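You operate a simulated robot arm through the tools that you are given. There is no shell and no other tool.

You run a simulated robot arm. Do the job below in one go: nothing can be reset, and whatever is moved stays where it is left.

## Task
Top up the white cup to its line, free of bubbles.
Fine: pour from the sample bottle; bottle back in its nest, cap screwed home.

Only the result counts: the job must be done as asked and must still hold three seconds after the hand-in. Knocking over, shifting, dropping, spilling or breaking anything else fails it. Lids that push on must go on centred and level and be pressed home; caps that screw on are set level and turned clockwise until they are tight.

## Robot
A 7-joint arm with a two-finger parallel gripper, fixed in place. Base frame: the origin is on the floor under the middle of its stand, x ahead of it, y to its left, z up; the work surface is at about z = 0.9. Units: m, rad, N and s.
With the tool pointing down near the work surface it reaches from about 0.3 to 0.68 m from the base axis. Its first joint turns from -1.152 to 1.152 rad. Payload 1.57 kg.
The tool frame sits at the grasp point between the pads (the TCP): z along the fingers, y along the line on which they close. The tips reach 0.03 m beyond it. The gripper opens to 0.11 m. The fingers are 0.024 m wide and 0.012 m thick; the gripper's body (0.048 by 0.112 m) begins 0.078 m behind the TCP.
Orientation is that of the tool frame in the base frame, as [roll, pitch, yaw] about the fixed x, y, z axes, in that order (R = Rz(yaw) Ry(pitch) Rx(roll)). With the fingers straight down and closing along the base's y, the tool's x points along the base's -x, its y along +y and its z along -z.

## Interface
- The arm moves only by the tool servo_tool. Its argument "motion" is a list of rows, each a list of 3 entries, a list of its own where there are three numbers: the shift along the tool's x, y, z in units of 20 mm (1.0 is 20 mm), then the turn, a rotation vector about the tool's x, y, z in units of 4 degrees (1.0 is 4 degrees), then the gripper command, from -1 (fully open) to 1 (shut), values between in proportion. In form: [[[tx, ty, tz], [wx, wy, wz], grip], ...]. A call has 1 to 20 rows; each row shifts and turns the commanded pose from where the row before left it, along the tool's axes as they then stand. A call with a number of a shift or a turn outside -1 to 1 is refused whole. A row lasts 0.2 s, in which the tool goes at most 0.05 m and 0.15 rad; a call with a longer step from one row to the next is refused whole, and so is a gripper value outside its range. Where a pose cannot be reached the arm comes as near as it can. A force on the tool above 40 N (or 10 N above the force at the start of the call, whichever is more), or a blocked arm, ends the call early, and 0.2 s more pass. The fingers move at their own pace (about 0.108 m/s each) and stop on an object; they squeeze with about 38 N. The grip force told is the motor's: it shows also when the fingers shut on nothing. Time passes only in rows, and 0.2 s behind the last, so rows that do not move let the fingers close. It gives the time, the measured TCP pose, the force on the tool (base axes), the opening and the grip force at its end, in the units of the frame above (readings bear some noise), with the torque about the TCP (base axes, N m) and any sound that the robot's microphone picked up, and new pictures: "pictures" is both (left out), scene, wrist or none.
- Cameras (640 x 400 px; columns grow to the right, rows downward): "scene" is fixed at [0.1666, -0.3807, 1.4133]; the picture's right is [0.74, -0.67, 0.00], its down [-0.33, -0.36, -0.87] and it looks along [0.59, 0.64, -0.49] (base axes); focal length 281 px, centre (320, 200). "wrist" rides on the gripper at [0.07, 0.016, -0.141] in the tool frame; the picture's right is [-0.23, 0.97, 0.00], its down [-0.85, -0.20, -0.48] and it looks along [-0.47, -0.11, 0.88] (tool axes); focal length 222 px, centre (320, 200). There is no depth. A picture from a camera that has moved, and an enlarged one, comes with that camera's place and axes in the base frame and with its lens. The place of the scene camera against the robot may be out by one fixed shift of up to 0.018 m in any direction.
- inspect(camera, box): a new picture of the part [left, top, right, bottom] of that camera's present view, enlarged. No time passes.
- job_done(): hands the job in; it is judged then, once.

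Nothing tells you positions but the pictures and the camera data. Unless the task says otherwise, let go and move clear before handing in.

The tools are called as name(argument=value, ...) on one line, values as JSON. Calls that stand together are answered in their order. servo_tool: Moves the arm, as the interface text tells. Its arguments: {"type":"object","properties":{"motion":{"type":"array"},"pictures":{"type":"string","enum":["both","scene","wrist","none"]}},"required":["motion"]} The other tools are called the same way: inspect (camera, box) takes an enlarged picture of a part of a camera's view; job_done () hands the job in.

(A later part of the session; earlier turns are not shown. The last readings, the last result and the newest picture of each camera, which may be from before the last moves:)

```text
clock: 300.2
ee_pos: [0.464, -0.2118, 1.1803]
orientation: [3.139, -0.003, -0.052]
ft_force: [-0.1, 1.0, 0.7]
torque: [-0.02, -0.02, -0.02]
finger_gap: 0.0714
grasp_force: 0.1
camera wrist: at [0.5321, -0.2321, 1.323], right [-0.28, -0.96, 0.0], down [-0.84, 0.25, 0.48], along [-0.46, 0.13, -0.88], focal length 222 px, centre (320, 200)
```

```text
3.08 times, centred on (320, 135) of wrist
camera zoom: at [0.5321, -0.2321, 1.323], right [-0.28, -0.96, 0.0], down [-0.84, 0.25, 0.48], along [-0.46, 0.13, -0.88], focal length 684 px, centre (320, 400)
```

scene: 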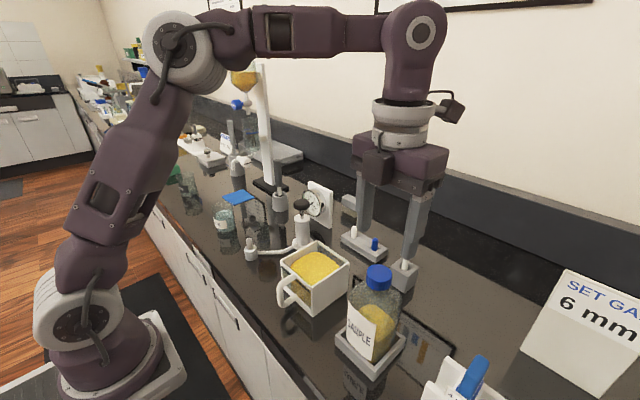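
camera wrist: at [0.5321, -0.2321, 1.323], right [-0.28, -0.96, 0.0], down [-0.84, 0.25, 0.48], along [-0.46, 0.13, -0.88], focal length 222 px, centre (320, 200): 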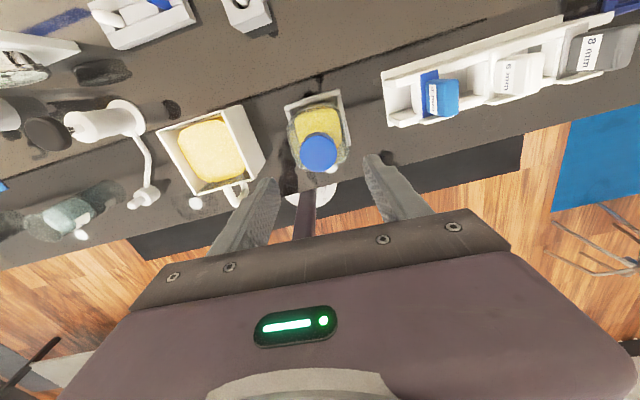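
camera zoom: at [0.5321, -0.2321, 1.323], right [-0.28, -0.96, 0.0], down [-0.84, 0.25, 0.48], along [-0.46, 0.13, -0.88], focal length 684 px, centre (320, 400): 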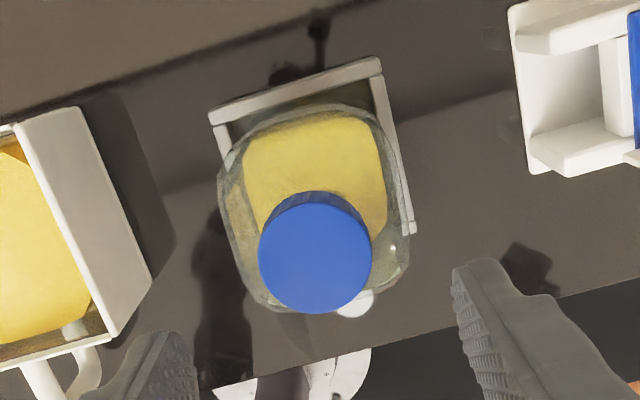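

The bottle is capped and seated, cap height identical to the start. Let me check the surroundings for drips and the cup once more, then retract.

inspect(camera="scene", box=[265, 225, 365, 325])

inspect(camera="wrist", box=[150, 90, 290, 220])

inspect(camera="scene", box=[320, 290, 480, 400])

```text
4.00 times, centred on (315, 275) of scene
camera zoom: at [0.1666, -0.3807, 1.4133], right [0.74, -0.67, 0.0], down [-0.33, -0.36, -0.87], along [0.59, 0.64, -0.49], focal length 1123 px, centre (340, -100)
```

zoom: 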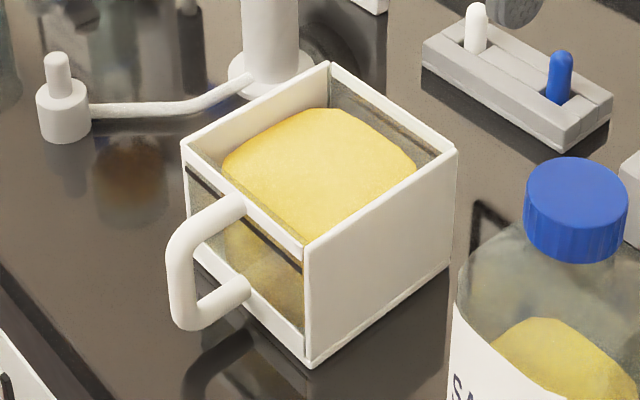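

```text
3.08 times, centred on (220, 155) of wrist
camera zoom: at [0.5321, -0.2321, 1.323], right [-0.28, -0.96, 0.0], down [-0.84, 0.25, 0.48], along [-0.46, 0.13, -0.88], focal length 684 px, centre (628, 338)
```

zoom: 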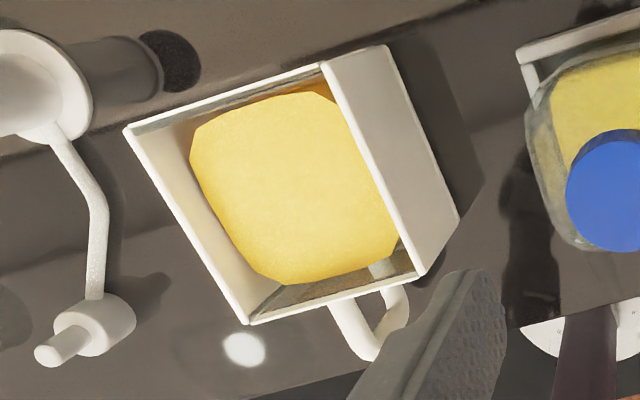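

```text
3.64 times, centred on (400, 345) of scene
camera zoom: at [0.1666, -0.3807, 1.4133], right [0.74, -0.67, 0.0], down [-0.33, -0.36, -0.87], along [0.59, 0.64, -0.49], focal length 1021 px, centre (29, -327)
```

zoom: 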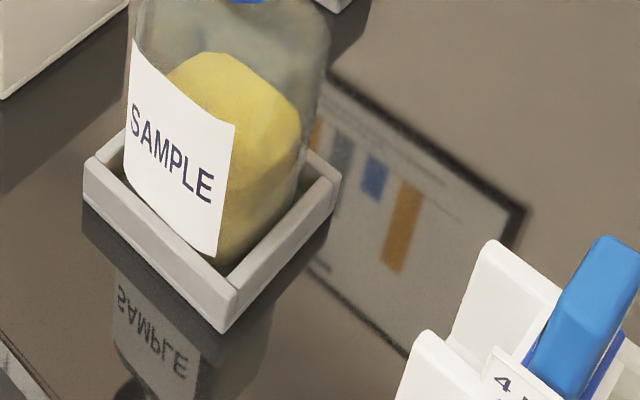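

Everything is clean and nothing else has moved. For certainty about the level I'll take one last low side view with the empty gripper: first turn back to the neutral heading up here, fingers closed.

servo_tool(motion=[[[0, 0, -0.3], [0, 0, -1], -0.3], [[0, 0, 0], [0, 0, -1], -0.3], [[0, 0, 0], [0, 0, -1], 0.3], [[0, 0, 0], [0, 0, -1], 1], [[0, 0, 0], [0, 0, -1], 1], [[0, 0, 0], [0, 0, -1], 1], [[0, 0, 0], [0, 0, -1], 1], [[0, 0, 0], [0, 0, -1], 1], [[0, 0, 0], [0, 0, -1], 1], [[0, 0, 0], [0, 0, -1], 1], [[0, 0, 0], [0, 0, -1], 1], [[0, 0, 0], [0, 0, -1], 1], [[0, 0, 0], [0, 0, -1], 1], [[0, 0, 0], [0, 0, -1], 1], [[0, 0, 0], [0, 0, -1], 1], [[0, 0, 0], [0, 0, -1], 1], [[0, 0, 0], [0, 0, -1], 1], [[0, 0, 0], [0, 0, -1], 1], [[0, 0, 0], [0, 0, -1], 1], [[0, 0, 0], [0, 0, -1], 1]], pictures="none")

servo_tool(motion=[[[0, 0, 0], [0, 0, -1], 1], [[0, 0, 0], [0, 0, -1], 1], [[0, 0, 0], [0, 0, -1], 1], [[0, 0, 0], [0, 0, -1], 1], [[0, 0, 0], [0, 0, -1], 1], [[0, 0, 0], [0, 0, -1], 1], [[0, 0, 0], [0, 0, -1], 1], [[0, 0, 0], [0, 0, -1], 1], [[0, 0, 0], [0, 0, -1], 1], [[0, 0, 0], [0, 0, -1], 1], [[0, 0, 0], [0, 0, -1], 1], [[0, 0, 0], [0, 0, -1], 1], [[0, 0, 0], [0, 0, -1], 1], [[0, 0, 0], [0, 0, -1], 1], [[0, 0, 0], [0, 0, -1], 1], [[0, 0, 0], [0, 0, -1], 1], [[0, 0, 0], [0, 0, -1], 1], [[0, 0, 0], [0, 0, -1], 1], [[0, 0, 0], [0, 0, -1], 1], [[0, 0, 0], [0, 0, -1], 1]], pictures="none")

servo_tool(motion=[[[0, 0, 0], [0, 0, -1], 1], [[0, 0, 0], [0, 0, -1], 1], [[0, 0, 0], [0, 0, -1], 1], [[0, 0, 0], [0, 0, -1], 1], [[0, 0, 0], [0, 0, -0.7], 1], [[0, 0.8, 0], [0, 0, 0], 1], [[0, 0.8, 0], [0, 0, 0], 1], [[0, 0.8, 0], [0, 0, 0], 1], [[0, 0.8, 0], [0, 0, 0], 1], [[0, 0.8, 0], [0, 0, 0], 1], [[0, 0, 0], [0, 0, 0], 1]], pictures="both")

```text
clock: 304.4
ee_pos: [0.4649, -0.2102, 1.1872]
orientation: [3.137, -0.001, 1.343]
ft_force: [-0.5, -0.1, -0.3]
torque: [-0.02, -0.02, -0.01]
finger_gap: 0.0
grasp_force: 21.4
```

```text
clock: 308.6
ee_pos: [0.4645, -0.2101, 1.1882]
orientation: [3.141, 0.002, 2.739]
ft_force: [0.1, 0.4, 0.5]
torque: [-0.01, 0.0, 0.04]
finger_gap: 0.0
grasp_force: 21.0
```

```text
clock: 311.0
ee_pos: [0.4711, -0.1297, 1.1876]
orientation: [-3.14, 0.003, 3.068]
ft_force: [-0.1, -0.7, 0.0]
torque: [0.0, 0.02, 0.01]
finger_gap: 0.0
grasp_force: 21.4
camera wrist: at [0.4023, -0.1083, 1.3284], right [0.3, 0.95, 0.0], down [0.84, -0.26, 0.48], along [0.46, -0.14, -0.88], focal length 222 px, centre (320, 200)
```

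scene: 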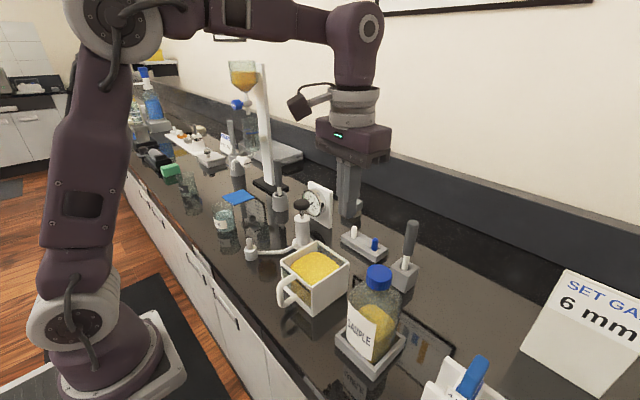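
wrist: 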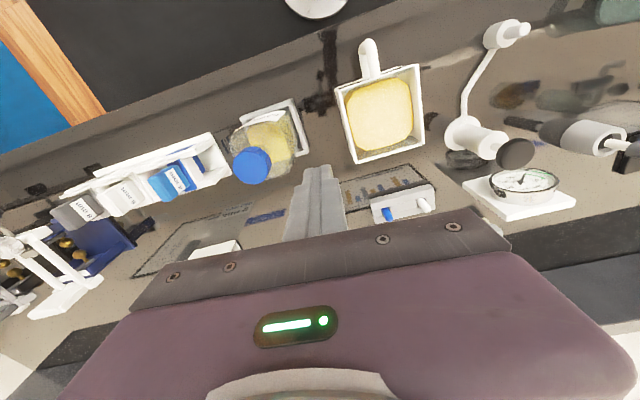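

servo_tool(motion=[[[0, 0, 0], [0, 0, -1], 1], [[0, 0, 0], [0, -1, 0], 1], [[0, 0, 0], [0, -1, 0], 1], [[0, 0, 0], [0, -1, 0], 1], [[0, 0, 0], [0, -1, 0], 1], [[0, 0, 0], [0, -1, 0], 1], [[0, 0, 0], [0, -1, 0], 1], [[0, 0, 0], [0, -1, 0], 1], [[0, 0, 0], [0, -1, 0], 1], [[0, 0, 0], [0, -1, 0], 1], [[0, 0, 0], [0, -1, 0], 1], [[0, 0, 0], [0, -1, 0], 1], [[0, 0, 0], [0, -1, 0], 1], [[0, 0, 0], [0, -1, 0], 1], [[0, 0, 0], [0, -1, 0], 1], [[0, 0, 0], [0, 0, 0], 1]], pictures="none")

servo_tool(motion=[[[0.8, 0, 0.43], [0, 0, 0], 1], [[0.8, 0, 0.43], [0, 0, 0], 1], [[0.8, 0, 0.43], [0, 0, 0], 1], [[0.8, 0, 0.43], [0, 0, 0], 1], [[0.8, 0, 0.43], [0, 0, 0], 1], [[0.8, 0, 0.43], [0, 0, 0], 1], [[0.8, 0, 0.43], [0, 0, 0], 1], [[0.8, 0, 0.43], [0, 0, 0], 1], [[0, 0, 0], [0, 0, 0], 1]], pictures="both")

```text
clock: 314.4
ee_pos: [0.4698, -0.1308, 1.1877]
orientation: [-3.141, 0.981, 3.136]
ft_force: [-0.6, 0.4, -0.5]
torque: [0.03, -0.02, -0.01]
finger_gap: 0.0002
grasp_force: 21.3
```

```text
clock: 316.4
ee_pos: [0.4569, -0.1302, 1.0408]
orientation: [-3.139, 0.98, 3.14]
ft_force: [-0.1, -0.2, 0.1]
torque: [-0.02, 0.01, 0.0]
finger_gap: 0.0001
grasp_force: 21.6
camera wrist: at [0.3006, -0.1138, 1.0612], right [0.13, 0.97, 0.19], down [0.08, -0.2, 0.98], along [0.99, -0.11, -0.1], focal length 222 px, centre (320, 200)
```

scene: 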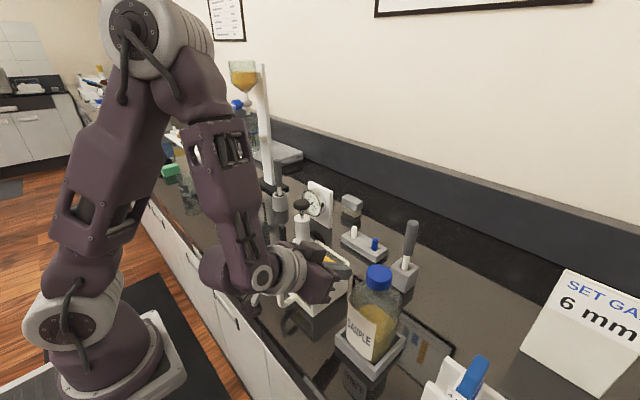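
wrist: 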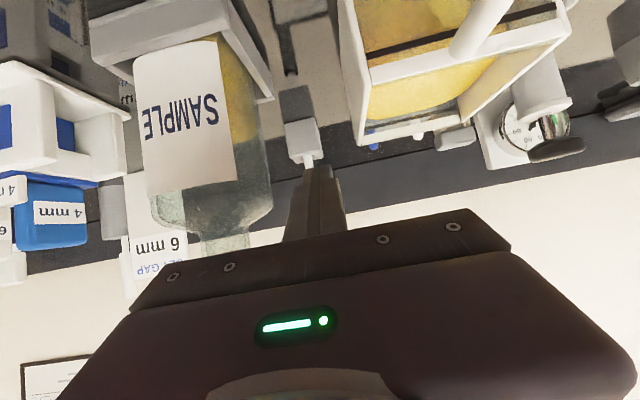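

inspect(camera="wrist", box=[330, 0, 570, 150])

servo_tool(motion=[[[0.83, 0, 0.558], [0, 0, 0], 1], [[0.83, 0, 0.558], [0, 0, 0], 1], [[0.6, 0, 0.4], [0, 0, 0], 1], [[0, 0, 0], [0, 0, 0], 1]], pictures="wrist")

inspect(camera="wrist", box=[350, 0, 590, 150])

```text
2.67 times, centred on (450, 75) of wrist
camera zoom: at [0.3006, -0.1138, 1.0612], right [0.13, 0.97, 0.19], down [0.08, -0.2, 0.98], along [0.99, -0.11, -0.1], focal length 592 px, centre (-27, 533)
```

zoom: 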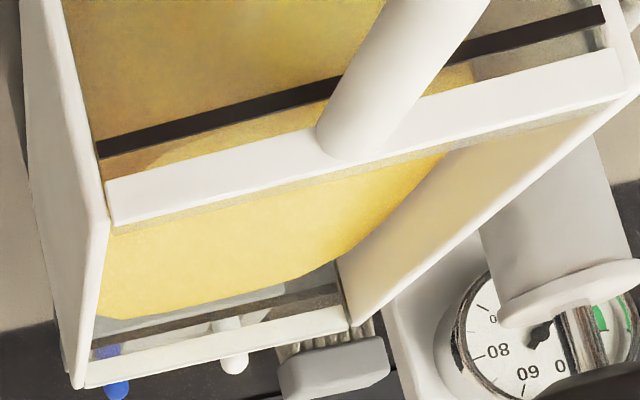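

```text
clock: 317.4
ee_pos: [0.4576, -0.1329, 0.9878]
orientation: [-3.139, 0.981, 3.139]
ft_force: [0.9, 0.0, -0.1]
torque: [-0.01, -0.03, -0.04]
finger_gap: 0.0002
grasp_force: 21.3
camera wrist: at [0.3014, -0.1158, 1.0093], right [0.13, 0.97, 0.19], down [0.08, -0.2, 0.98], along [0.99, -0.11, -0.1], focal length 222 px, centre (320, 200)
```

wrist: 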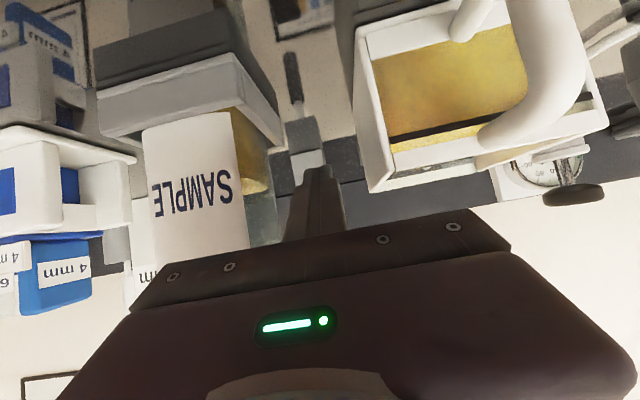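

```text
2.67 times, centred on (470, 75) of wrist
camera zoom: at [0.3014, -0.1158, 1.0093], right [0.13, 0.97, 0.19], down [0.08, -0.2, 0.98], along [0.99, -0.11, -0.1], focal length 592 px, centre (-80, 533)
```

zoom: 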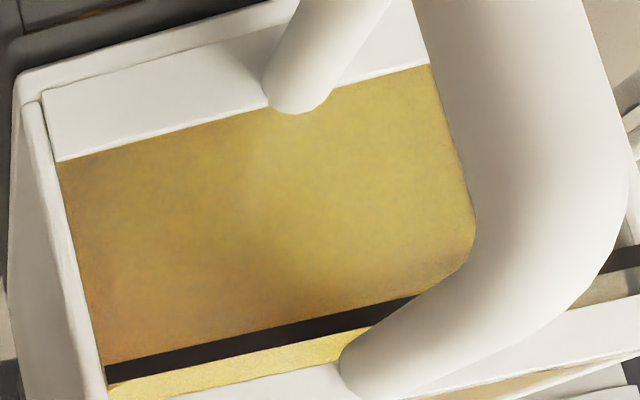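

inspect(camera="wrist", box=[380, 110, 480, 160])

servo_tool(motion=[[[0.6, 0, 0.4], [0, 0, 0], 1], [[0.4, 0, 0.27], [0, 0, 0], 1], [[0, 0, 0], [0, 0, 0], 1]], pictures="wrist")

inspect(camera="wrist", box=[370, 120, 510, 200])

```text
6.40 times, centred on (430, 135) of wrist
camera zoom: at [0.3014, -0.1158, 1.0093], right [0.13, 0.97, 0.19], down [0.08, -0.2, 0.98], along [0.99, -0.11, -0.1], focal length 1422 px, centre (-384, 616)
```

zoom: 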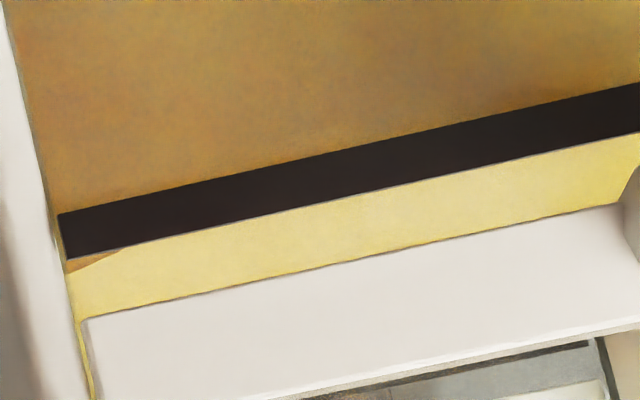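

```text
clock: 318.2
ee_pos: [0.4576, -0.1305, 0.9654]
orientation: [-3.139, 0.981, 3.139]
ft_force: [0.4, 0.1, -0.4]
torque: [-0.01, -0.02, 0.0]
finger_gap: 0.0
grasp_force: 21.2
camera wrist: at [0.3005, -0.1149, 0.9853], right [0.13, 0.97, 0.19], down [0.08, -0.2, 0.98], along [0.99, -0.11, -0.1], focal length 222 px, centre (320, 200)
```

wrist: 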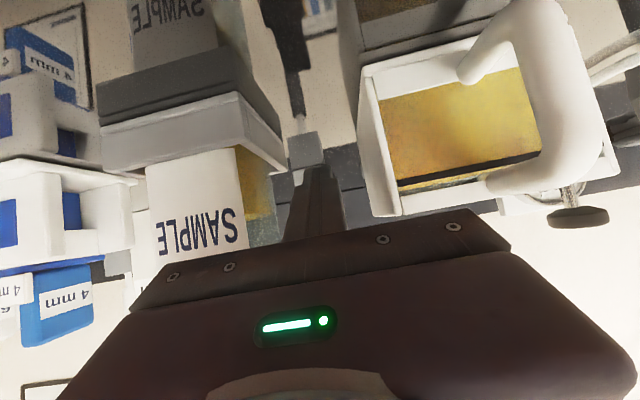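

```text
4.57 times, centred on (440, 160) of wrist
camera zoom: at [0.3005, -0.1149, 0.9853], right [0.13, 0.97, 0.19], down [0.08, -0.2, 0.98], along [0.99, -0.11, -0.1], focal length 1015 px, centre (-229, 383)
```

zoom: 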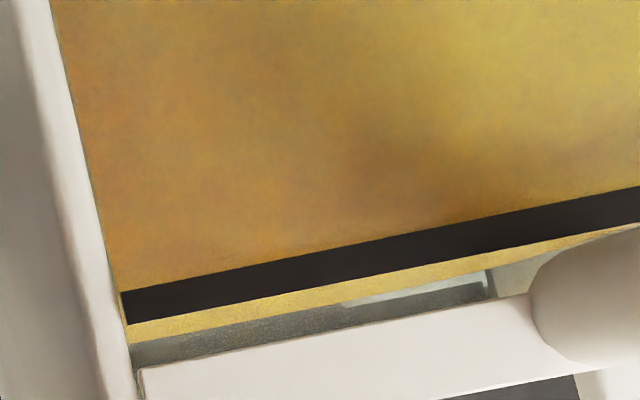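

inspect(camera="wrist", box=[390, 150, 490, 200])

servo_tool(motion=[[[0.35, 0, 0.235], [0, 0, 0], 1], [[0.22, 0, 0.148], [0, 0, 0], 1], [[0, 0, 0], [0, 0, 0], 1]], pictures="wrist")

inspect(camera="wrist", box=[390, 160, 490, 220])

```text
6.40 times, centred on (440, 175) of wrist
camera zoom: at [0.3005, -0.1149, 0.9853], right [0.13, 0.97, 0.19], down [0.08, -0.2, 0.98], along [0.99, -0.11, -0.1], focal length 1422 px, centre (-448, 360)
```

zoom: 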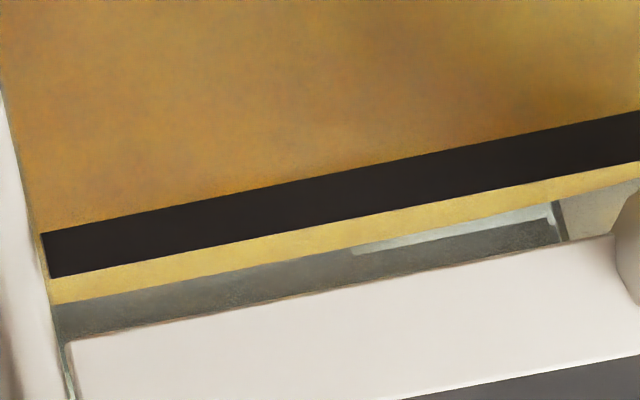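

```text
clock: 319.0
ee_pos: [0.4559, -0.1314, 0.9491]
orientation: [-3.139, 0.981, 3.14]
ft_force: [-0.1, -0.2, -0.6]
torque: [-0.03, 0.0, 0.0]
finger_gap: 0.0
grasp_force: 21.1
camera wrist: at [0.2998, -0.1152, 0.9705], right [0.13, 0.97, 0.19], down [0.08, -0.2, 0.98], along [0.99, -0.11, -0.1], focal length 222 px, centre (320, 200)
```

wrist: 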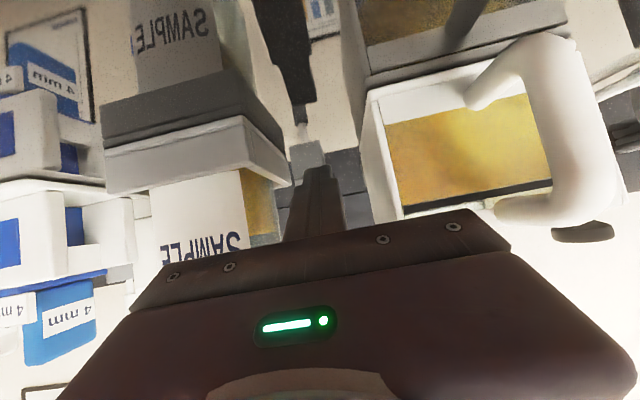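

```text
6.40 times, centred on (440, 190) of wrist
camera zoom: at [0.2998, -0.1152, 0.9705], right [0.13, 0.97, 0.19], down [0.08, -0.2, 0.98], along [0.99, -0.11, -0.1], focal length 1422 px, centre (-448, 264)
```

zoom: 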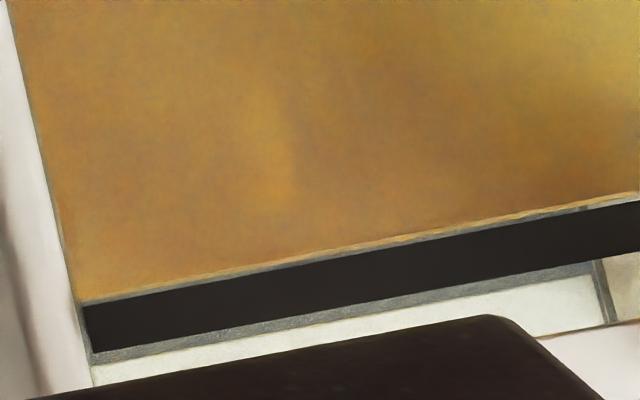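

This edge-on view is very revealing: the fluid's top is just under the lower edge of the line. Let me zoom in closely to measure it.

inspect(camera="wrist", box=[400, 185, 450, 215])

inspect(camera="wrist", box=[440, 175, 500, 210])

```text
12.80 times, centred on (425, 200) of wrist
camera zoom: at [0.2998, -0.1152, 0.9705], right [0.13, 0.97, 0.19], down [0.08, -0.2, 0.98], along [0.99, -0.11, -0.1], focal length 2843 px, centre (-1024, 200)
```

zoom: 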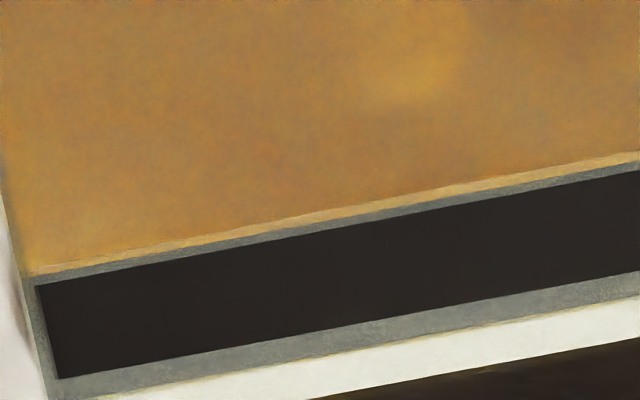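

```text
10.67 times, centred on (470, 192) of wrist
camera zoom: at [0.2998, -0.1152, 0.9705], right [0.13, 0.97, 0.19], down [0.08, -0.2, 0.98], along [0.99, -0.11, -0.1], focal length 2369 px, centre (-1280, 280)
```

zoom: 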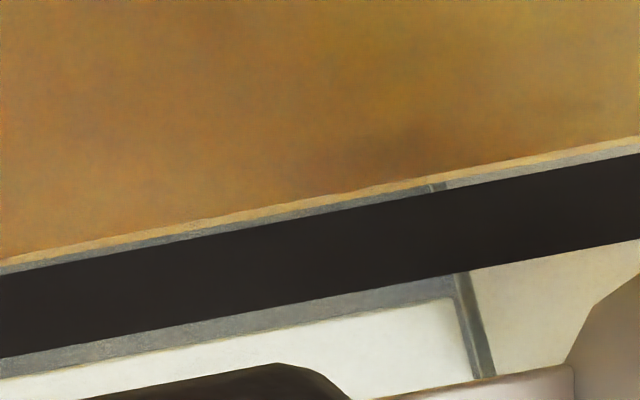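

The measurement is clear: level 0.9695 versus line centre 0.9723, so it is about 2.8 mm short (just under the line's lower edge). I now know every step and its pitfalls, so I'll do a second small pour to bring it to the line. First, retreat upward.

servo_tool(motion=[[[-0.5, 0, -0.336], [0, 0, 0], 1], [[-0.83, 0, -0.558], [0, 0, 0], 1], [[-0.83, 0, -0.558], [0, 0, 0], 1], [[-0.83, 0, -0.558], [0, 0, 0], 1], [[-0.83, 0, -0.558], [0, 0, 0], 1], [[-0.83, 0, -0.558], [0, 0, 0], 1], [[-0.83, 0, -0.558], [0, 0, 0], 1], [[-0.83, 0, -0.558], [0, 0, 0], 1], [[-0.83, 0, -0.558], [0, 0, 0], 1], [[-0.83, 0, -0.558], [0, 0, 0], 1], [[-0.83, 0, -0.558], [0, 0, 0], 1], [[-0.83, 0, -0.558], [0, 0, 0], 1], [[0, 0, 0], [0, 0, 0], 1]], pictures="none")

servo_tool(motion=[[[0, 0, 0], [0, 1, 0], 1], [[0, 0, 0], [0, 1, 0], 1], [[0, 0, 0], [0, 1, 0], 1], [[0, 0, 0], [0, 1, 0], 1], [[0, 0, 0], [0, 1, 0], 1], [[0, 0, 0], [0, 1, 0], 1], [[0, 0, 0], [0, 1, 0], 1], [[0, 0, 0], [0, 1, 0], 1], [[0, 0, 0], [0, 1, 0], 1], [[0, 0, 0], [0, 1, 0], 1], [[0, 0, 0], [0, 1, 0], 1], [[0, 0, 0], [0, 1, 0], 1], [[0, 0, 0], [0, 1, 0], 1], [[0, 0, 0], [0, 1, 0], 1], [[0, 0, 0], [0, 0.05, 0], 1], [[0, 0, 0], [0, 0, 0], 1]], pictures="none")

```text
clock: 321.8
ee_pos: [0.4556, -0.1303, 1.1829]
orientation: [-3.138, 0.981, 3.138]
ft_force: [0.0, 0.0, -0.2]
torque: [-0.01, -0.01, -0.02]
finger_gap: 0.0002
grasp_force: 21.9
```

```text
clock: 325.2
ee_pos: [0.4554, -0.1302, 1.1833]
orientation: [-3.14, 0.001, 3.139]
ft_force: [-0.3, 1.0, 0.3]
torque: [0.03, 0.02, -0.01]
finger_gap: 0.0
grasp_force: 21.6
```

servo_tool(motion=[[[0, 0, 0], [0, 0, 1], 0], [[0, 0, 0], [0, 0, 1], -1], [[0, 0, 0], [0, 0, 1], -1], [[0, 0, 0], [0, 0, 1], -1], [[0, 0, 0], [0, 0, 1], -1], [[0, 0, 0], [0, 0, 1], -1], [[0, 0, 0], [0, 0, 1], -1], [[0, 0, 0], [0, 0, 1], -1], [[0, 0, 0], [0, 0, 1], -1], [[0, 0, 0], [0, 0, 1], -1], [[0, 0, 0], [0, 0, 1], -1], [[0, 0, 0], [0, 0, 1], -1], [[0, 0, 0], [0, 0, 1], -1], [[0, 0, 0], [0, 0, 1], -1], [[0, 0, 0], [0, 0, 1], -1], [[0, 0, 0], [0, 0, 1], -1], [[0, 0, 0], [0, 0, 1], -1], [[0, 0, 0], [0, 0, 1], -1], [[0, 0, 0], [0, 0, 1], -1], [[0, 0, 0], [0, 0, 1], -1]], pictures="none")

servo_tool(motion=[[[0, 0, 0], [0, 0, 1], -1], [[0, 0, 0], [0, 0, 1], -1], [[0, 0, 0], [0, 0, 1], -1], [[0, 0, 0], [0, 0, 1], -1], [[0, 0, 0], [0, 0, 1], -1], [[0, 0, 0], [0, 0, 1], -1], [[0, 0, 0], [0, 0, 1], -1], [[0, 0, 0], [0, 0, 1], -1], [[0, 0, 0], [0, 0, 1], -1], [[0, 0, 0], [0, 0, 1], -1], [[0, 0, 0], [0, 0, 1], -1], [[0, 0, 0], [0, 0, 1], -1], [[0, 0, 0], [0, 0, 1], -1], [[0, 0, 0], [0, 0, 1], -1], [[0, 0, 0], [0, 0, 1], -1], [[0, 0, 0], [0, 0, 1], -1], [[0, 0, 0], [0, 0, 1], -1], [[0, 0, 0], [0, 0, 1], -1], [[0, 0, 0], [0, 0, 1], -1], [[0, 0, 0], [0, 0, 1], -1]], pictures="none")

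servo_tool(motion=[[[0, 0, 0], [0, 0, 1], -1], [[0, 0, 0], [0, 0, 1], -1], [[0, 0, 0], [0, 0, 1], -1], [[0, 0, 0], [0, 0, 1], -1], [[0, 0, 0], [0, 0, 1], -1], [[0.15, 0.8, 0], [0, 0, 0], -1], [[0.15, 0.8, 0], [0, 0, 0], -1], [[0.1, 0.8, 0], [0, 0, 0], -1], [[0.05, 0.8, 0], [0, 0, 0], -1], [[0, 0.85, 0], [0, 0, 0], -1], [[0, 0, 0.8], [0, 0, 0], -1], [[0, 0, 0.8], [0, 0, 0], -1], [[0, 0, 0], [0, 0, 0], -1]], pictures="wrist")

inspect(camera="wrist", box=[270, 80, 370, 210])

```text
clock: 329.4
ee_pos: [0.4561, -0.1298, 1.1825]
orientation: [-3.141, 0.003, 1.74]
ft_force: [-0.2, -0.6, -1.4]
torque: [0.06, -0.02, -0.02]
finger_gap: 0.1098
grasp_force: 0.1
```

```text
clock: 333.6
ee_pos: [0.4546, -0.1313, 1.1835]
orientation: [3.139, 0.003, 0.342]
ft_force: [-0.4, 0.6, -0.3]
torque: [-0.02, 0.0, -0.01]
finger_gap: 0.1098
grasp_force: 0.0
```

```text
clock: 336.4
ee_pos: [0.4653, -0.2123, 1.1497]
orientation: [3.139, 0.001, -0.003]
ft_force: [0.2, 0.8, 0.2]
torque: [-0.02, 0.02, 0.01]
finger_gap: 0.1101
grasp_force: 0.0
camera wrist: at [0.5345, -0.2296, 1.2906], right [-0.23, -0.97, 0.0], down [-0.85, 0.2, 0.48], along [-0.47, 0.11, -0.88], focal length 222 px, centre (320, 200)
```

wrist: 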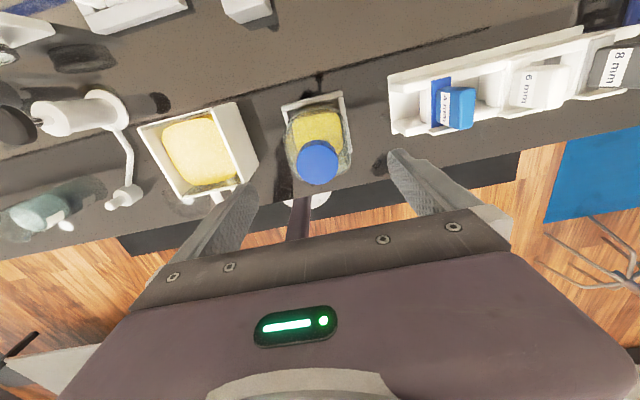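

```text
3.08 times, centred on (320, 145) of wrist
camera zoom: at [0.5345, -0.2296, 1.2906], right [-0.23, -0.97, 0.0], down [-0.85, 0.2, 0.48], along [-0.47, 0.11, -0.88], focal length 684 px, centre (320, 369)
```

zoom: 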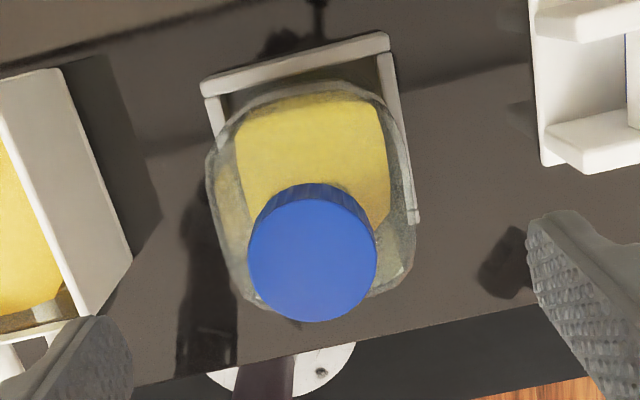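

Cap centre is 2.3 mm off in y; correcting, then lowering and gripping the cap.

servo_tool(motion=[[[0, -0.115, 0], [0, 0, 0], -1], [[0, 0, 0.6], [0, 0, 0], -1], [[0, 0, 0.6], [0, 0, 0], -1], [[0, 0, 0.6], [0, 0, 0], -1], [[0, 0, 0.6], [0, 0, 0], -1], [[0, 0, 0.3], [0, 0, 0], -1], [[0, 0, 0], [0, 0, 0], -1], [[0, 0, 0], [0, 0, 0], 0.3], [[0, 0, 0], [0, 0, 0], 1], [[0, 0, 0], [0, 0, 0], 1], [[0, 0, 0], [0, 0, 0], 1]], pictures="both")

```text
clock: 338.8
ee_pos: [0.4652, -0.2106, 1.0973]
orientation: [3.14, 0.0, -0.004]
ft_force: [0.7, -1.6, 1.2]
torque: [-0.07, 0.01, 0.04]
finger_gap: 0.0378
grasp_force: 37.7
camera wrist: at [0.5337, -0.2269, 1.238], right [-0.23, -0.97, 0.0], down [-0.85, 0.2, 0.48], along [-0.47, 0.11, -0.88], focal length 222 px, centre (320, 200)
```

scene: 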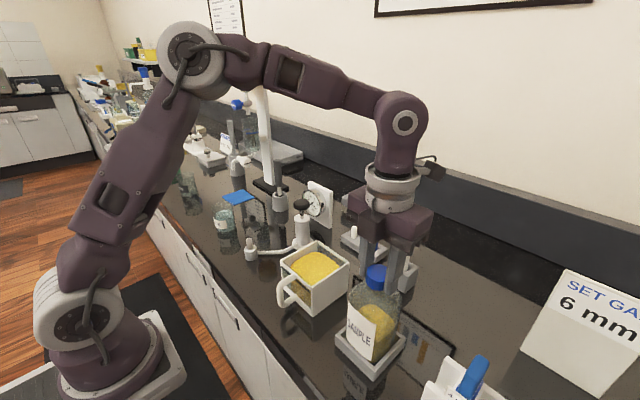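
wrist: 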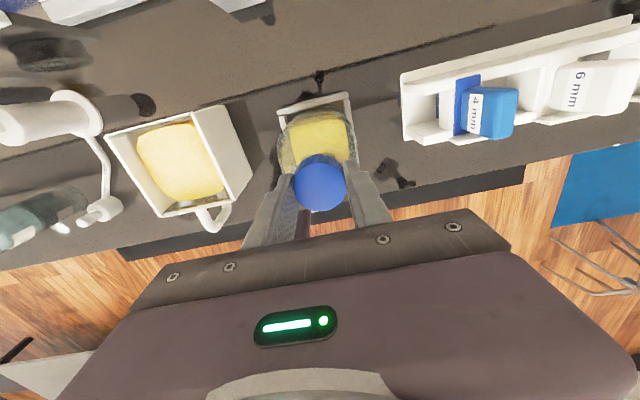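

Gripped. Unscrewing counter-clockwise with a small matching rise.

servo_tool(motion=[[[0, 0, 0], [0, 0, -1], 1], [[0, 0, 0], [0, 0, -1], 1], [[0, 0, 0], [0, 0, -1], 1], [[0, 0, 0], [0, 0, -1], 1], [[0, 0, -0.002], [0, 0, -1], 1], [[0, 0, -0.002], [0, 0, -1], 1], [[0, 0, -0.002], [0, 0, -1], 1], [[0, 0, -0.002], [0, 0, -1], 1]], pictures="none")

servo_tool(motion=[[[0, 0, -0.002], [0, 0, -1], 1], [[0, 0, -0.002], [0, 0, -1], 1], [[0, 0, -0.002], [0, 0, -1], 1], [[0, 0, -0.002], [0, 0, -1], 1], [[0, 0, -0.002], [0, 0, -1], 1], [[0, 0, -0.002], [0, 0, -1], 1], [[0, 0, -0.002], [0, 0, -1], 1], [[0, 0, -0.002], [0, 0, -1], 1]], pictures="none")

```text
clock: 340.6
ee_pos: [0.4644, -0.2095, 1.0976]
orientation: [-3.141, 0.002, 0.556]
ft_force: [-1.8, 1.3, -0.1]
torque: [0.04, 0.0, 0.01]
finger_gap: 0.0379
grasp_force: 37.8
```

```text
clock: 342.4
ee_pos: [0.4655, -0.2112, 1.0968]
orientation: [3.141, 0.003, 1.116]
ft_force: [3.8, -3.0, 5.1]
torque: [-0.11, -0.2, 0.0]
finger_gap: 0.0376
grasp_force: 37.8
```

servo_tool(motion=[[[0, 0, -0.003], [0, 0, -1], 1], [[0, 0, -0.003], [0, 0, -1], 1], [[0, 0, -0.003], [0, 0, -1], 1], [[0, 0, -0.003], [0, 0, -1], 1], [[0, 0, -0.003], [0, 0, -1], 1], [[0, 0, -0.003], [0, 0, -1], 1], [[0, 0, -0.003], [0, 0, -1], 1], [[0, 0, -0.003], [0, 0, -1], 1], [[0, 0, -0.003], [0, 0, -1], 1], [[0, 0, -0.003], [0, 0, -1], 1]], pictures="none")

servo_tool(motion=[[[0, 0, -0.002], [0, 0, -1], 1], [[0, 0, -0.002], [0, 0, -1], 1], [[0, 0, -0.002], [0, 0, -1], 1], [[0, 0, -0.002], [0, 0, -1], 1], [[0, 0, -0.002], [0, 0, -1], 1], [[0, 0, -0.002], [0, 0, -1], 1], [[0, 0, -0.002], [0, 0, -1], 1], [[0, 0, -0.002], [0, 0, -1], 1], [[0, 0, -0.002], [0, 0, -1], 1], [[0, 0, -0.002], [0, 0, -1], 1]], pictures="none")

servo_tool(motion=[[[0, 0, -0.002], [0, 0, -1], 1], [[0, 0, -0.002], [0, 0, -1], 1], [[0, 0, -0.002], [0, 0, -1], 1], [[0, 0, -0.002], [0, 0, -1], 1], [[0, 0, -0.002], [0, 0, -1], 1], [[0, 0, -0.002], [0, 0, -1], 1], [[0, 0, -0.002], [0, 0, -1], 1], [[0, 0, -0.002], [0, 0, -1], 1], [[0, 0, -0.002], [0, 0, -1], 1], [[0, 0, -0.002], [0, 0, -1], 1]], pictures="none")

```text
clock: 344.6
ee_pos: [0.4655, -0.2093, 1.0989]
orientation: [-3.14, 0.0, 1.814]
ft_force: [1.6, -3.0, 3.3]
torque: [-0.21, -0.08, 0.04]
finger_gap: 0.0376
grasp_force: 38.1
```

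```text
clock: 346.8
ee_pos: [0.464, -0.2085, 1.0978]
orientation: [-3.14, -0.001, 2.512]
ft_force: [2.0, -2.1, 0.8]
torque: [-0.09, -0.1, -0.01]
finger_gap: 0.0376
grasp_force: 38.6
```

```text
clock: 349.0
ee_pos: [0.4652, -0.2086, 1.0976]
orientation: [-3.14, 0.002, -3.073]
ft_force: [2.2, 6.1, 21.1]
torque: [0.19, 0.28, -0.02]
finger_gap: 0.0376
grasp_force: 37.5
```

servo_tool(motion=[[[0, 0, -0.05], [0, 0, 0], 1], [[0, 0, 0], [0, 0, 0], 1]], pictures="none")

servo_tool(motion=[[[0, 0, -0.003], [0, 0, -1], 1], [[0, 0, -0.003], [0, 0, -1], 1], [[0, 0, -0.003], [0, 0, -1], 1], [[0, 0, -0.003], [0, 0, -1], 1], [[0, 0, -0.003], [0, 0, -1], 1], [[0, 0, -0.003], [0, 0, -1], 1], [[0, 0, -0.003], [0, 0, -1], 1], [[0, 0, -0.003], [0, 0, -1], 1], [[0, 0, -0.003], [0, 0, -1], 1], [[0, 0, -0.003], [0, 0, -1], 1]], pictures="none")

servo_tool(motion=[[[0, 0, -0.003], [0, 0, -1], 1], [[0, 0, -0.003], [0, 0, -1], 1], [[0, 0, -0.003], [0, 0, -1], 1], [[0, 0, -0.003], [0, 0, -1], 1], [[0, 0, -0.003], [0, 0, -1], 1], [[0, 0, -0.003], [0, 0, -1], 1], [[0, 0, -0.003], [0, 0, -1], 1], [[0, 0, -0.003], [0, 0, -1], 1], [[0, 0, -0.003], [0, 0, -1], 1], [[0, 0, -0.003], [0, 0, -1], 1]], pictures="none")

```text
clock: 349.6
ee_pos: [0.4639, -0.211, 1.0981]
orientation: [-3.139, 0.001, -3.077]
ft_force: [5.6, 3.4, 15.9]
torque: [0.13, -0.2, 0.0]
finger_gap: 0.0375
grasp_force: 37.9
```

```text
clock: 351.8
ee_pos: [0.4641, -0.21, 1.0991]
orientation: [-3.141, -0.003, -2.379]
ft_force: [0.8, 0.4, -0.4]
torque: [-0.16, 0.03, 0.0]
finger_gap: 0.0375
grasp_force: 37.7
```

```text
clock: 354.0
ee_pos: [0.4643, -0.2085, 1.1009]
orientation: [3.141, -0.002, -1.68]
ft_force: [1.3, -0.1, -6.3]
torque: [-0.05, -0.11, 0.0]
finger_gap: 0.0376
grasp_force: 37.9
```

The bottle is slightly hanging again (-6.3 N); easing down 1 mm and turning on.

servo_tool(motion=[[[0, 0, 0.05], [0, 0, 0], 1], [[0, 0, 0], [0, 0, 0], 1]], pictures="none")

servo_tool(motion=[[[0, 0, 0], [0, 0, -1], 1], [[0, 0, 0], [0, 0, -1], 1], [[0, 0, 0], [0, 0, -1], 1], [[0, 0, 0], [0, 0, -1], 1], [[0, 0, 0], [0, 0, -1], 1], [[0, 0, 0], [0, 0, -1], 1]], pictures="none")

servo_tool(motion=[[[0, 0, 0], [0, 0, -1], 1], [[0, 0, 0], [0, 0, -1], 1], [[0, 0, 0], [0, 0, -1], 1], [[0, 0, 0], [0, 0, -1], 1], [[0, 0, 0], [0, 0, -1], 1], [[0, 0, 0], [0, 0, -0.2], 1]], pictures="none")

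```text
clock: 354.6
ee_pos: [0.4633, -0.2091, 1.0998]
orientation: [-3.141, -0.001, -1.679]
ft_force: [1.1, 0.4, -4.4]
torque: [0.03, -0.02, 0.02]
finger_gap: 0.0377
grasp_force: 38.0
```

```text
clock: 356.0
ee_pos: [0.4643, -0.2098, 1.0997]
orientation: [3.14, -0.003, -1.26]
ft_force: [-0.8, -0.4, -0.1]
torque: [0.01, -0.01, -0.01]
finger_gap: 0.0378
grasp_force: 38.2
```

```text
clock: 357.4
ee_pos: [0.4647, -0.2076, 1.0985]
orientation: [3.14, -0.002, -0.896]
ft_force: [-0.4, -0.6, -0.7]
torque: [0.0, -0.04, -0.01]
finger_gap: 0.0376
grasp_force: 37.6
```

Forces are near zero again at the same angle. Testing the lift.

servo_tool(motion=[[[0, 0, -0.1], [0, 0, 0], 1], [[0, 0, -0.15], [0, 0, 0], 1], [[0, 0, 0], [0, 0, 0], 1]], pictures="none")

inspect(camera="scene", box=[330, 240, 430, 340])

```text
clock: 358.2
ee_pos: [0.4654, -0.2095, 1.1037]
orientation: [3.139, -0.001, -0.898]
ft_force: [-0.3, -0.1, -0.3]
torque: [-0.01, 0.01, -0.01]
finger_gap: 0.0375
grasp_force: 38.0
```

```text
4.00 times, centred on (380, 290) of scene
camera zoom: at [0.1666, -0.3807, 1.4133], right [0.74, -0.67, 0.0], down [-0.33, -0.36, -0.87], along [0.59, 0.64, -0.49], focal length 1123 px, centre (80, -160)
```

zoom: 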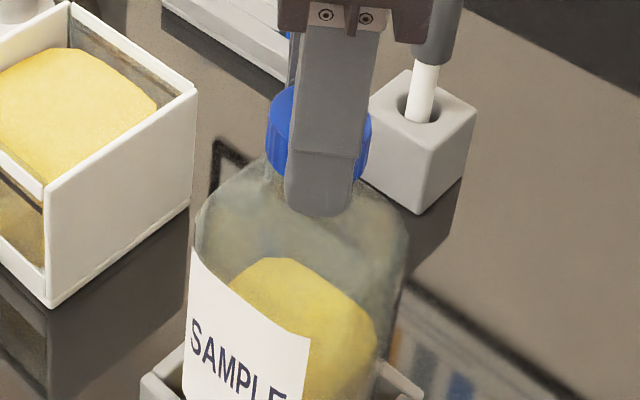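

The cap is free. Lifting it and taking it back to the same parking spot.

servo_tool(motion=[[[0, 0, -0.9], [0, 0, 0], 1], [[0, 0, -0.95], [0, 0, 0], 1], [[0, 0, -0.95], [0, 0, 0], 1], [[0, 0, 0], [0, 0, 0.963], 1], [[0, 0, 0], [0, 0, 0.963], 1], [[0, 0, 0], [0, 0, 0.963], 1], [[0, 0, 0], [0, 0, 0.963], 1], [[0, 0, 0], [0, 0, 0.963], 1], [[0, 0, 0], [0, 0, 0.963], 1], [[0, 0, 0], [0, 0, 0.963], 1], [[0, 0, 0], [0, 0, 0.963], 1], [[0, 0, 0], [0, 0, 0.963], 1], [[0, 0, 0], [0, 0, 0.963], 1], [[0, 0, 0], [0, 0, 0], 1]], pictures="none")

servo_tool(motion=[[[0.418, -0.726, 0], [0, 0, 0], 1], [[0.418, -0.726, 0], [0, 0, 0], 1], [[0.418, -0.726, 0], [0, 0, 0], 1], [[0.418, -0.726, 0], [0, 0, 0], 1], [[0.418, -0.726, 0], [0, 0, 0], 1], [[0, -0.5, 0.75], [0, 0, 0], 1], [[0, -0.5, 0.75], [0, 0, 0], 1], [[0, -0.5, 0.75], [0, 0, 0], 1], [[0, -0.5, 0.75], [0, 0, 0], 1], [[0, -0.5, 0.2], [0, 0, 0], 1], [[0, 0, 0], [0, 0, 0], 1]], pictures="both")

```text
clock: 361.2
ee_pos: [0.4639, -0.2102, 1.1614]
orientation: [3.141, -0.001, -1.568]
ft_force: [0.2, -0.5, 0.6]
torque: [0.0, -0.01, 0.0]
finger_gap: 0.0379
grasp_force: 38.1
```

```text
clock: 363.6
ee_pos: [0.585, -0.2514, 1.0973]
orientation: [-3.141, -0.001, -1.57]
ft_force: [0.5, -0.1, -0.8]
torque: [0.03, -0.02, 0.0]
finger_gap: 0.0375
grasp_force: 37.8
camera wrist: at [0.57, -0.3219, 1.2374], right [-0.97, 0.23, 0.0], down [0.2, 0.86, 0.48], along [0.11, 0.46, -0.88], focal length 222 px, centre (320, 200)
```

scene: 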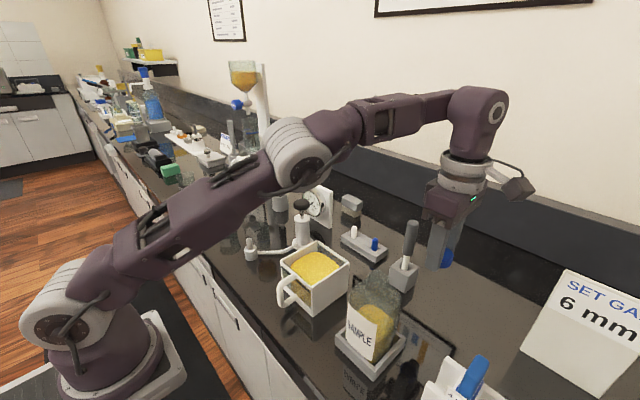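
wrist: 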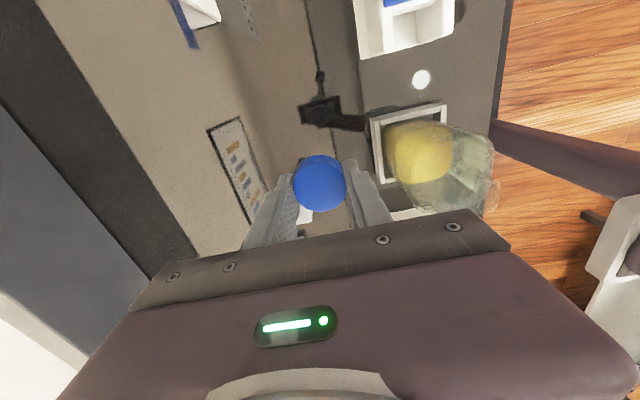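

servo_tool(motion=[[[0, 0, 1], [0, 0, 0], 1], [[0, 0, 1], [0, 0, 0], 1], [[0, 0, 1], [0, 0, 0], 1], [[0, 0, 1], [0, 0, 0], 1], [[0, 0, 1], [0, 0, 0], 1], [[0, 0, 1], [0, 0, 0], 1], [[0, 0, 1], [0, 0, 0], 1], [[0, 0, 0.7], [0, 0, 0], 1], [[0, 0, 0], [0, 0, 0], 1]], pictures="none")

servo_tool(motion=[[[0, 0, 0.1], [0, 0, 0], 1], [[0, 0, 0.1], [0, 0, 0], 1], [[0, 0, 0], [0, 0, 0], 1]], pictures="none")

servo_tool(motion=[[[0, 0, 0.1], [0, 0, 0], 1], [[0, 0, 0], [0, 0, 0], 1]], pictures="none")

```text
clock: 365.6
ee_pos: [0.5852, -0.2509, 0.9424]
orientation: [3.141, -0.001, -1.57]
ft_force: [0.7, -0.1, -0.1]
torque: [-0.03, 0.05, 0.0]
finger_gap: 0.0375
grasp_force: 37.6
```

```text
clock: 366.4
ee_pos: [0.5866, -0.2522, 0.9387]
orientation: [-3.141, -0.002, -1.569]
ft_force: [0.0, -0.1, -0.7]
torque: [-0.03, 0.0, 0.0]
finger_gap: 0.0378
grasp_force: 37.8
```

```text
clock: 367.0
ee_pos: [0.5859, -0.2527, 0.9368]
orientation: [-3.14, -0.002, -1.569]
ft_force: [-0.3, 0.3, -0.1]
torque: [0.01, 0.03, -0.01]
finger_gap: 0.0377
grasp_force: 38.3
```

servo_tool(motion=[[[0, 0, 0.1], [0, 0, 0], 1], [[0, 0, 0], [0, 0, 0], 1]], pictures="none")

servo_tool(motion=[[[0, 0, 0.05], [0, 0, 0], 1], [[0, 0, 0], [0, 0, 0], 1]], pictures="none")

servo_tool(motion=[[[0, 0, 0.05], [0, 0, 0], 1], [[0, 0, 0], [0, 0, 0], 1]], pictures="none")

```text
clock: 367.6
ee_pos: [0.5858, -0.2521, 0.9359]
orientation: [-3.141, -0.002, -1.569]
ft_force: [-0.5, 0.1, 0.7]
torque: [-0.02, 0.02, 0.0]
finger_gap: 0.0375
grasp_force: 38.0
```

```text
clock: 368.2
ee_pos: [0.586, -0.2527, 0.9346]
orientation: [3.141, -0.002, -1.57]
ft_force: [-0.3, 0.1, -0.6]
torque: [0.0, -0.04, 0.02]
finger_gap: 0.0372
grasp_force: 38.1
```

```text
clock: 368.8
ee_pos: [0.586, -0.2527, 0.9342]
orientation: [3.141, -0.001, -1.569]
ft_force: [0.0, -0.1, -0.5]
torque: [0.01, -0.02, 0.0]
finger_gap: 0.0377
grasp_force: 37.8
```

servo_tool(motion=[[[0, 0, 0.05], [0, 0, 0], 1], [[0, 0, 0], [0, 0, 0], 1]], pictures="none")

servo_tool(motion=[[[0, 0, 0.05], [0, 0, 0], 1], [[0, 0, 0], [0, 0, 0], 1]], pictures="none")

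servo_tool(motion=[[[0, 0, 0.05], [0, 0, 0], 1], [[0, 0, 0], [0, 0, 0], 1]], pictures="none")

```text
clock: 369.4
ee_pos: [0.5856, -0.2527, 0.9328]
orientation: [3.141, -0.001, -1.569]
ft_force: [-0.1, 0.7, 1.4]
torque: [0.01, 0.05, -0.02]
finger_gap: 0.0379
grasp_force: 37.7
```

```text
clock: 370.0
ee_pos: [0.587, -0.2524, 0.93]
orientation: [-3.14, -0.001, -1.57]
ft_force: [0.2, -0.7, -0.6]
torque: [0.02, 0.05, 0.01]
finger_gap: 0.0375
grasp_force: 38.2
```

```text
clock: 370.6
ee_pos: [0.587, -0.2521, 0.9304]
orientation: [-3.141, -0.001, -1.569]
ft_force: [-2.3, 1.4, 4.2]
torque: [0.06, 0.01, 0.01]
finger_gap: 0.0374
grasp_force: 38.2
```

Touching the counter (4 N). Releasing the cap and rising.

servo_tool(motion=[[[0, 0, 0], [0, 0, 0], 0.2], [[0, 0, 0], [0, 0, 0], -0.15], [[0, 0, 0], [0, 0, 0], -0.15], [[0, 0, -0.25], [0, 0, 0], -0.15], [[0, 0, -0.5], [0, 0, 0], -0.15], [[0, 0, -1], [0, 0, 0], -0.15], [[0, 0, -1], [0, 0, 0], -0.15], [[0, 0, -1], [0, 0, 0], -0.15], [[0, 0, -1], [0, 0, 0], -0.15], [[0, 0, -1], [0, 0, 0], -0.15], [[0, 0, -1], [0, 0, 0], -0.15], [[0, 0, -1], [0, 0, 0], -0.15], [[0, 0, -1], [0, 0, 0], -0.15], [[0, 0.8, -1], [0, 0, 0], -0.15], [[0, 0.8, -1], [0, 0, 0], -0.15], [[0, 0.8, -0.5], [0, 0, 0], -0.15], [[0, 0, 0], [0, 0, 0], -0.15]], pictures="both")

```text
clock: 374.2
ee_pos: [0.5382, -0.2516, 1.1538]
orientation: [-3.14, -0.003, -1.568]
ft_force: [-0.3, 0.5, 0.2]
torque: [0.04, 0.0, 0.02]
finger_gap: 0.0632
grasp_force: 0.0
camera wrist: at [0.5218, -0.3223, 1.2955], right [-0.97, 0.23, 0.0], down [0.2, 0.86, 0.48], along [0.11, 0.46, -0.88], focal length 222 px, centre (320, 200)
```

scene: 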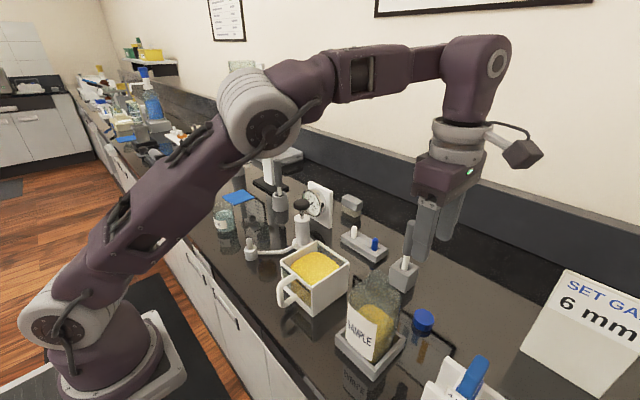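
wrist: 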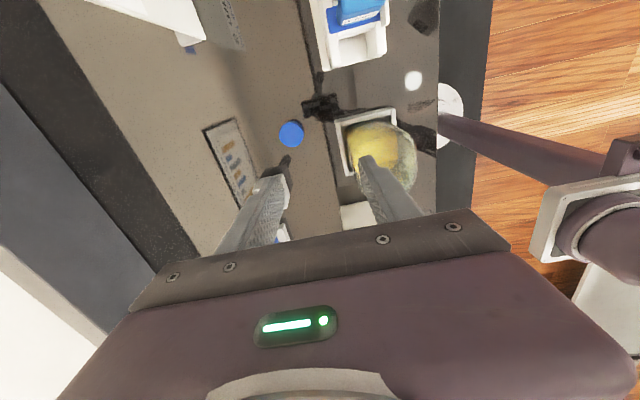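

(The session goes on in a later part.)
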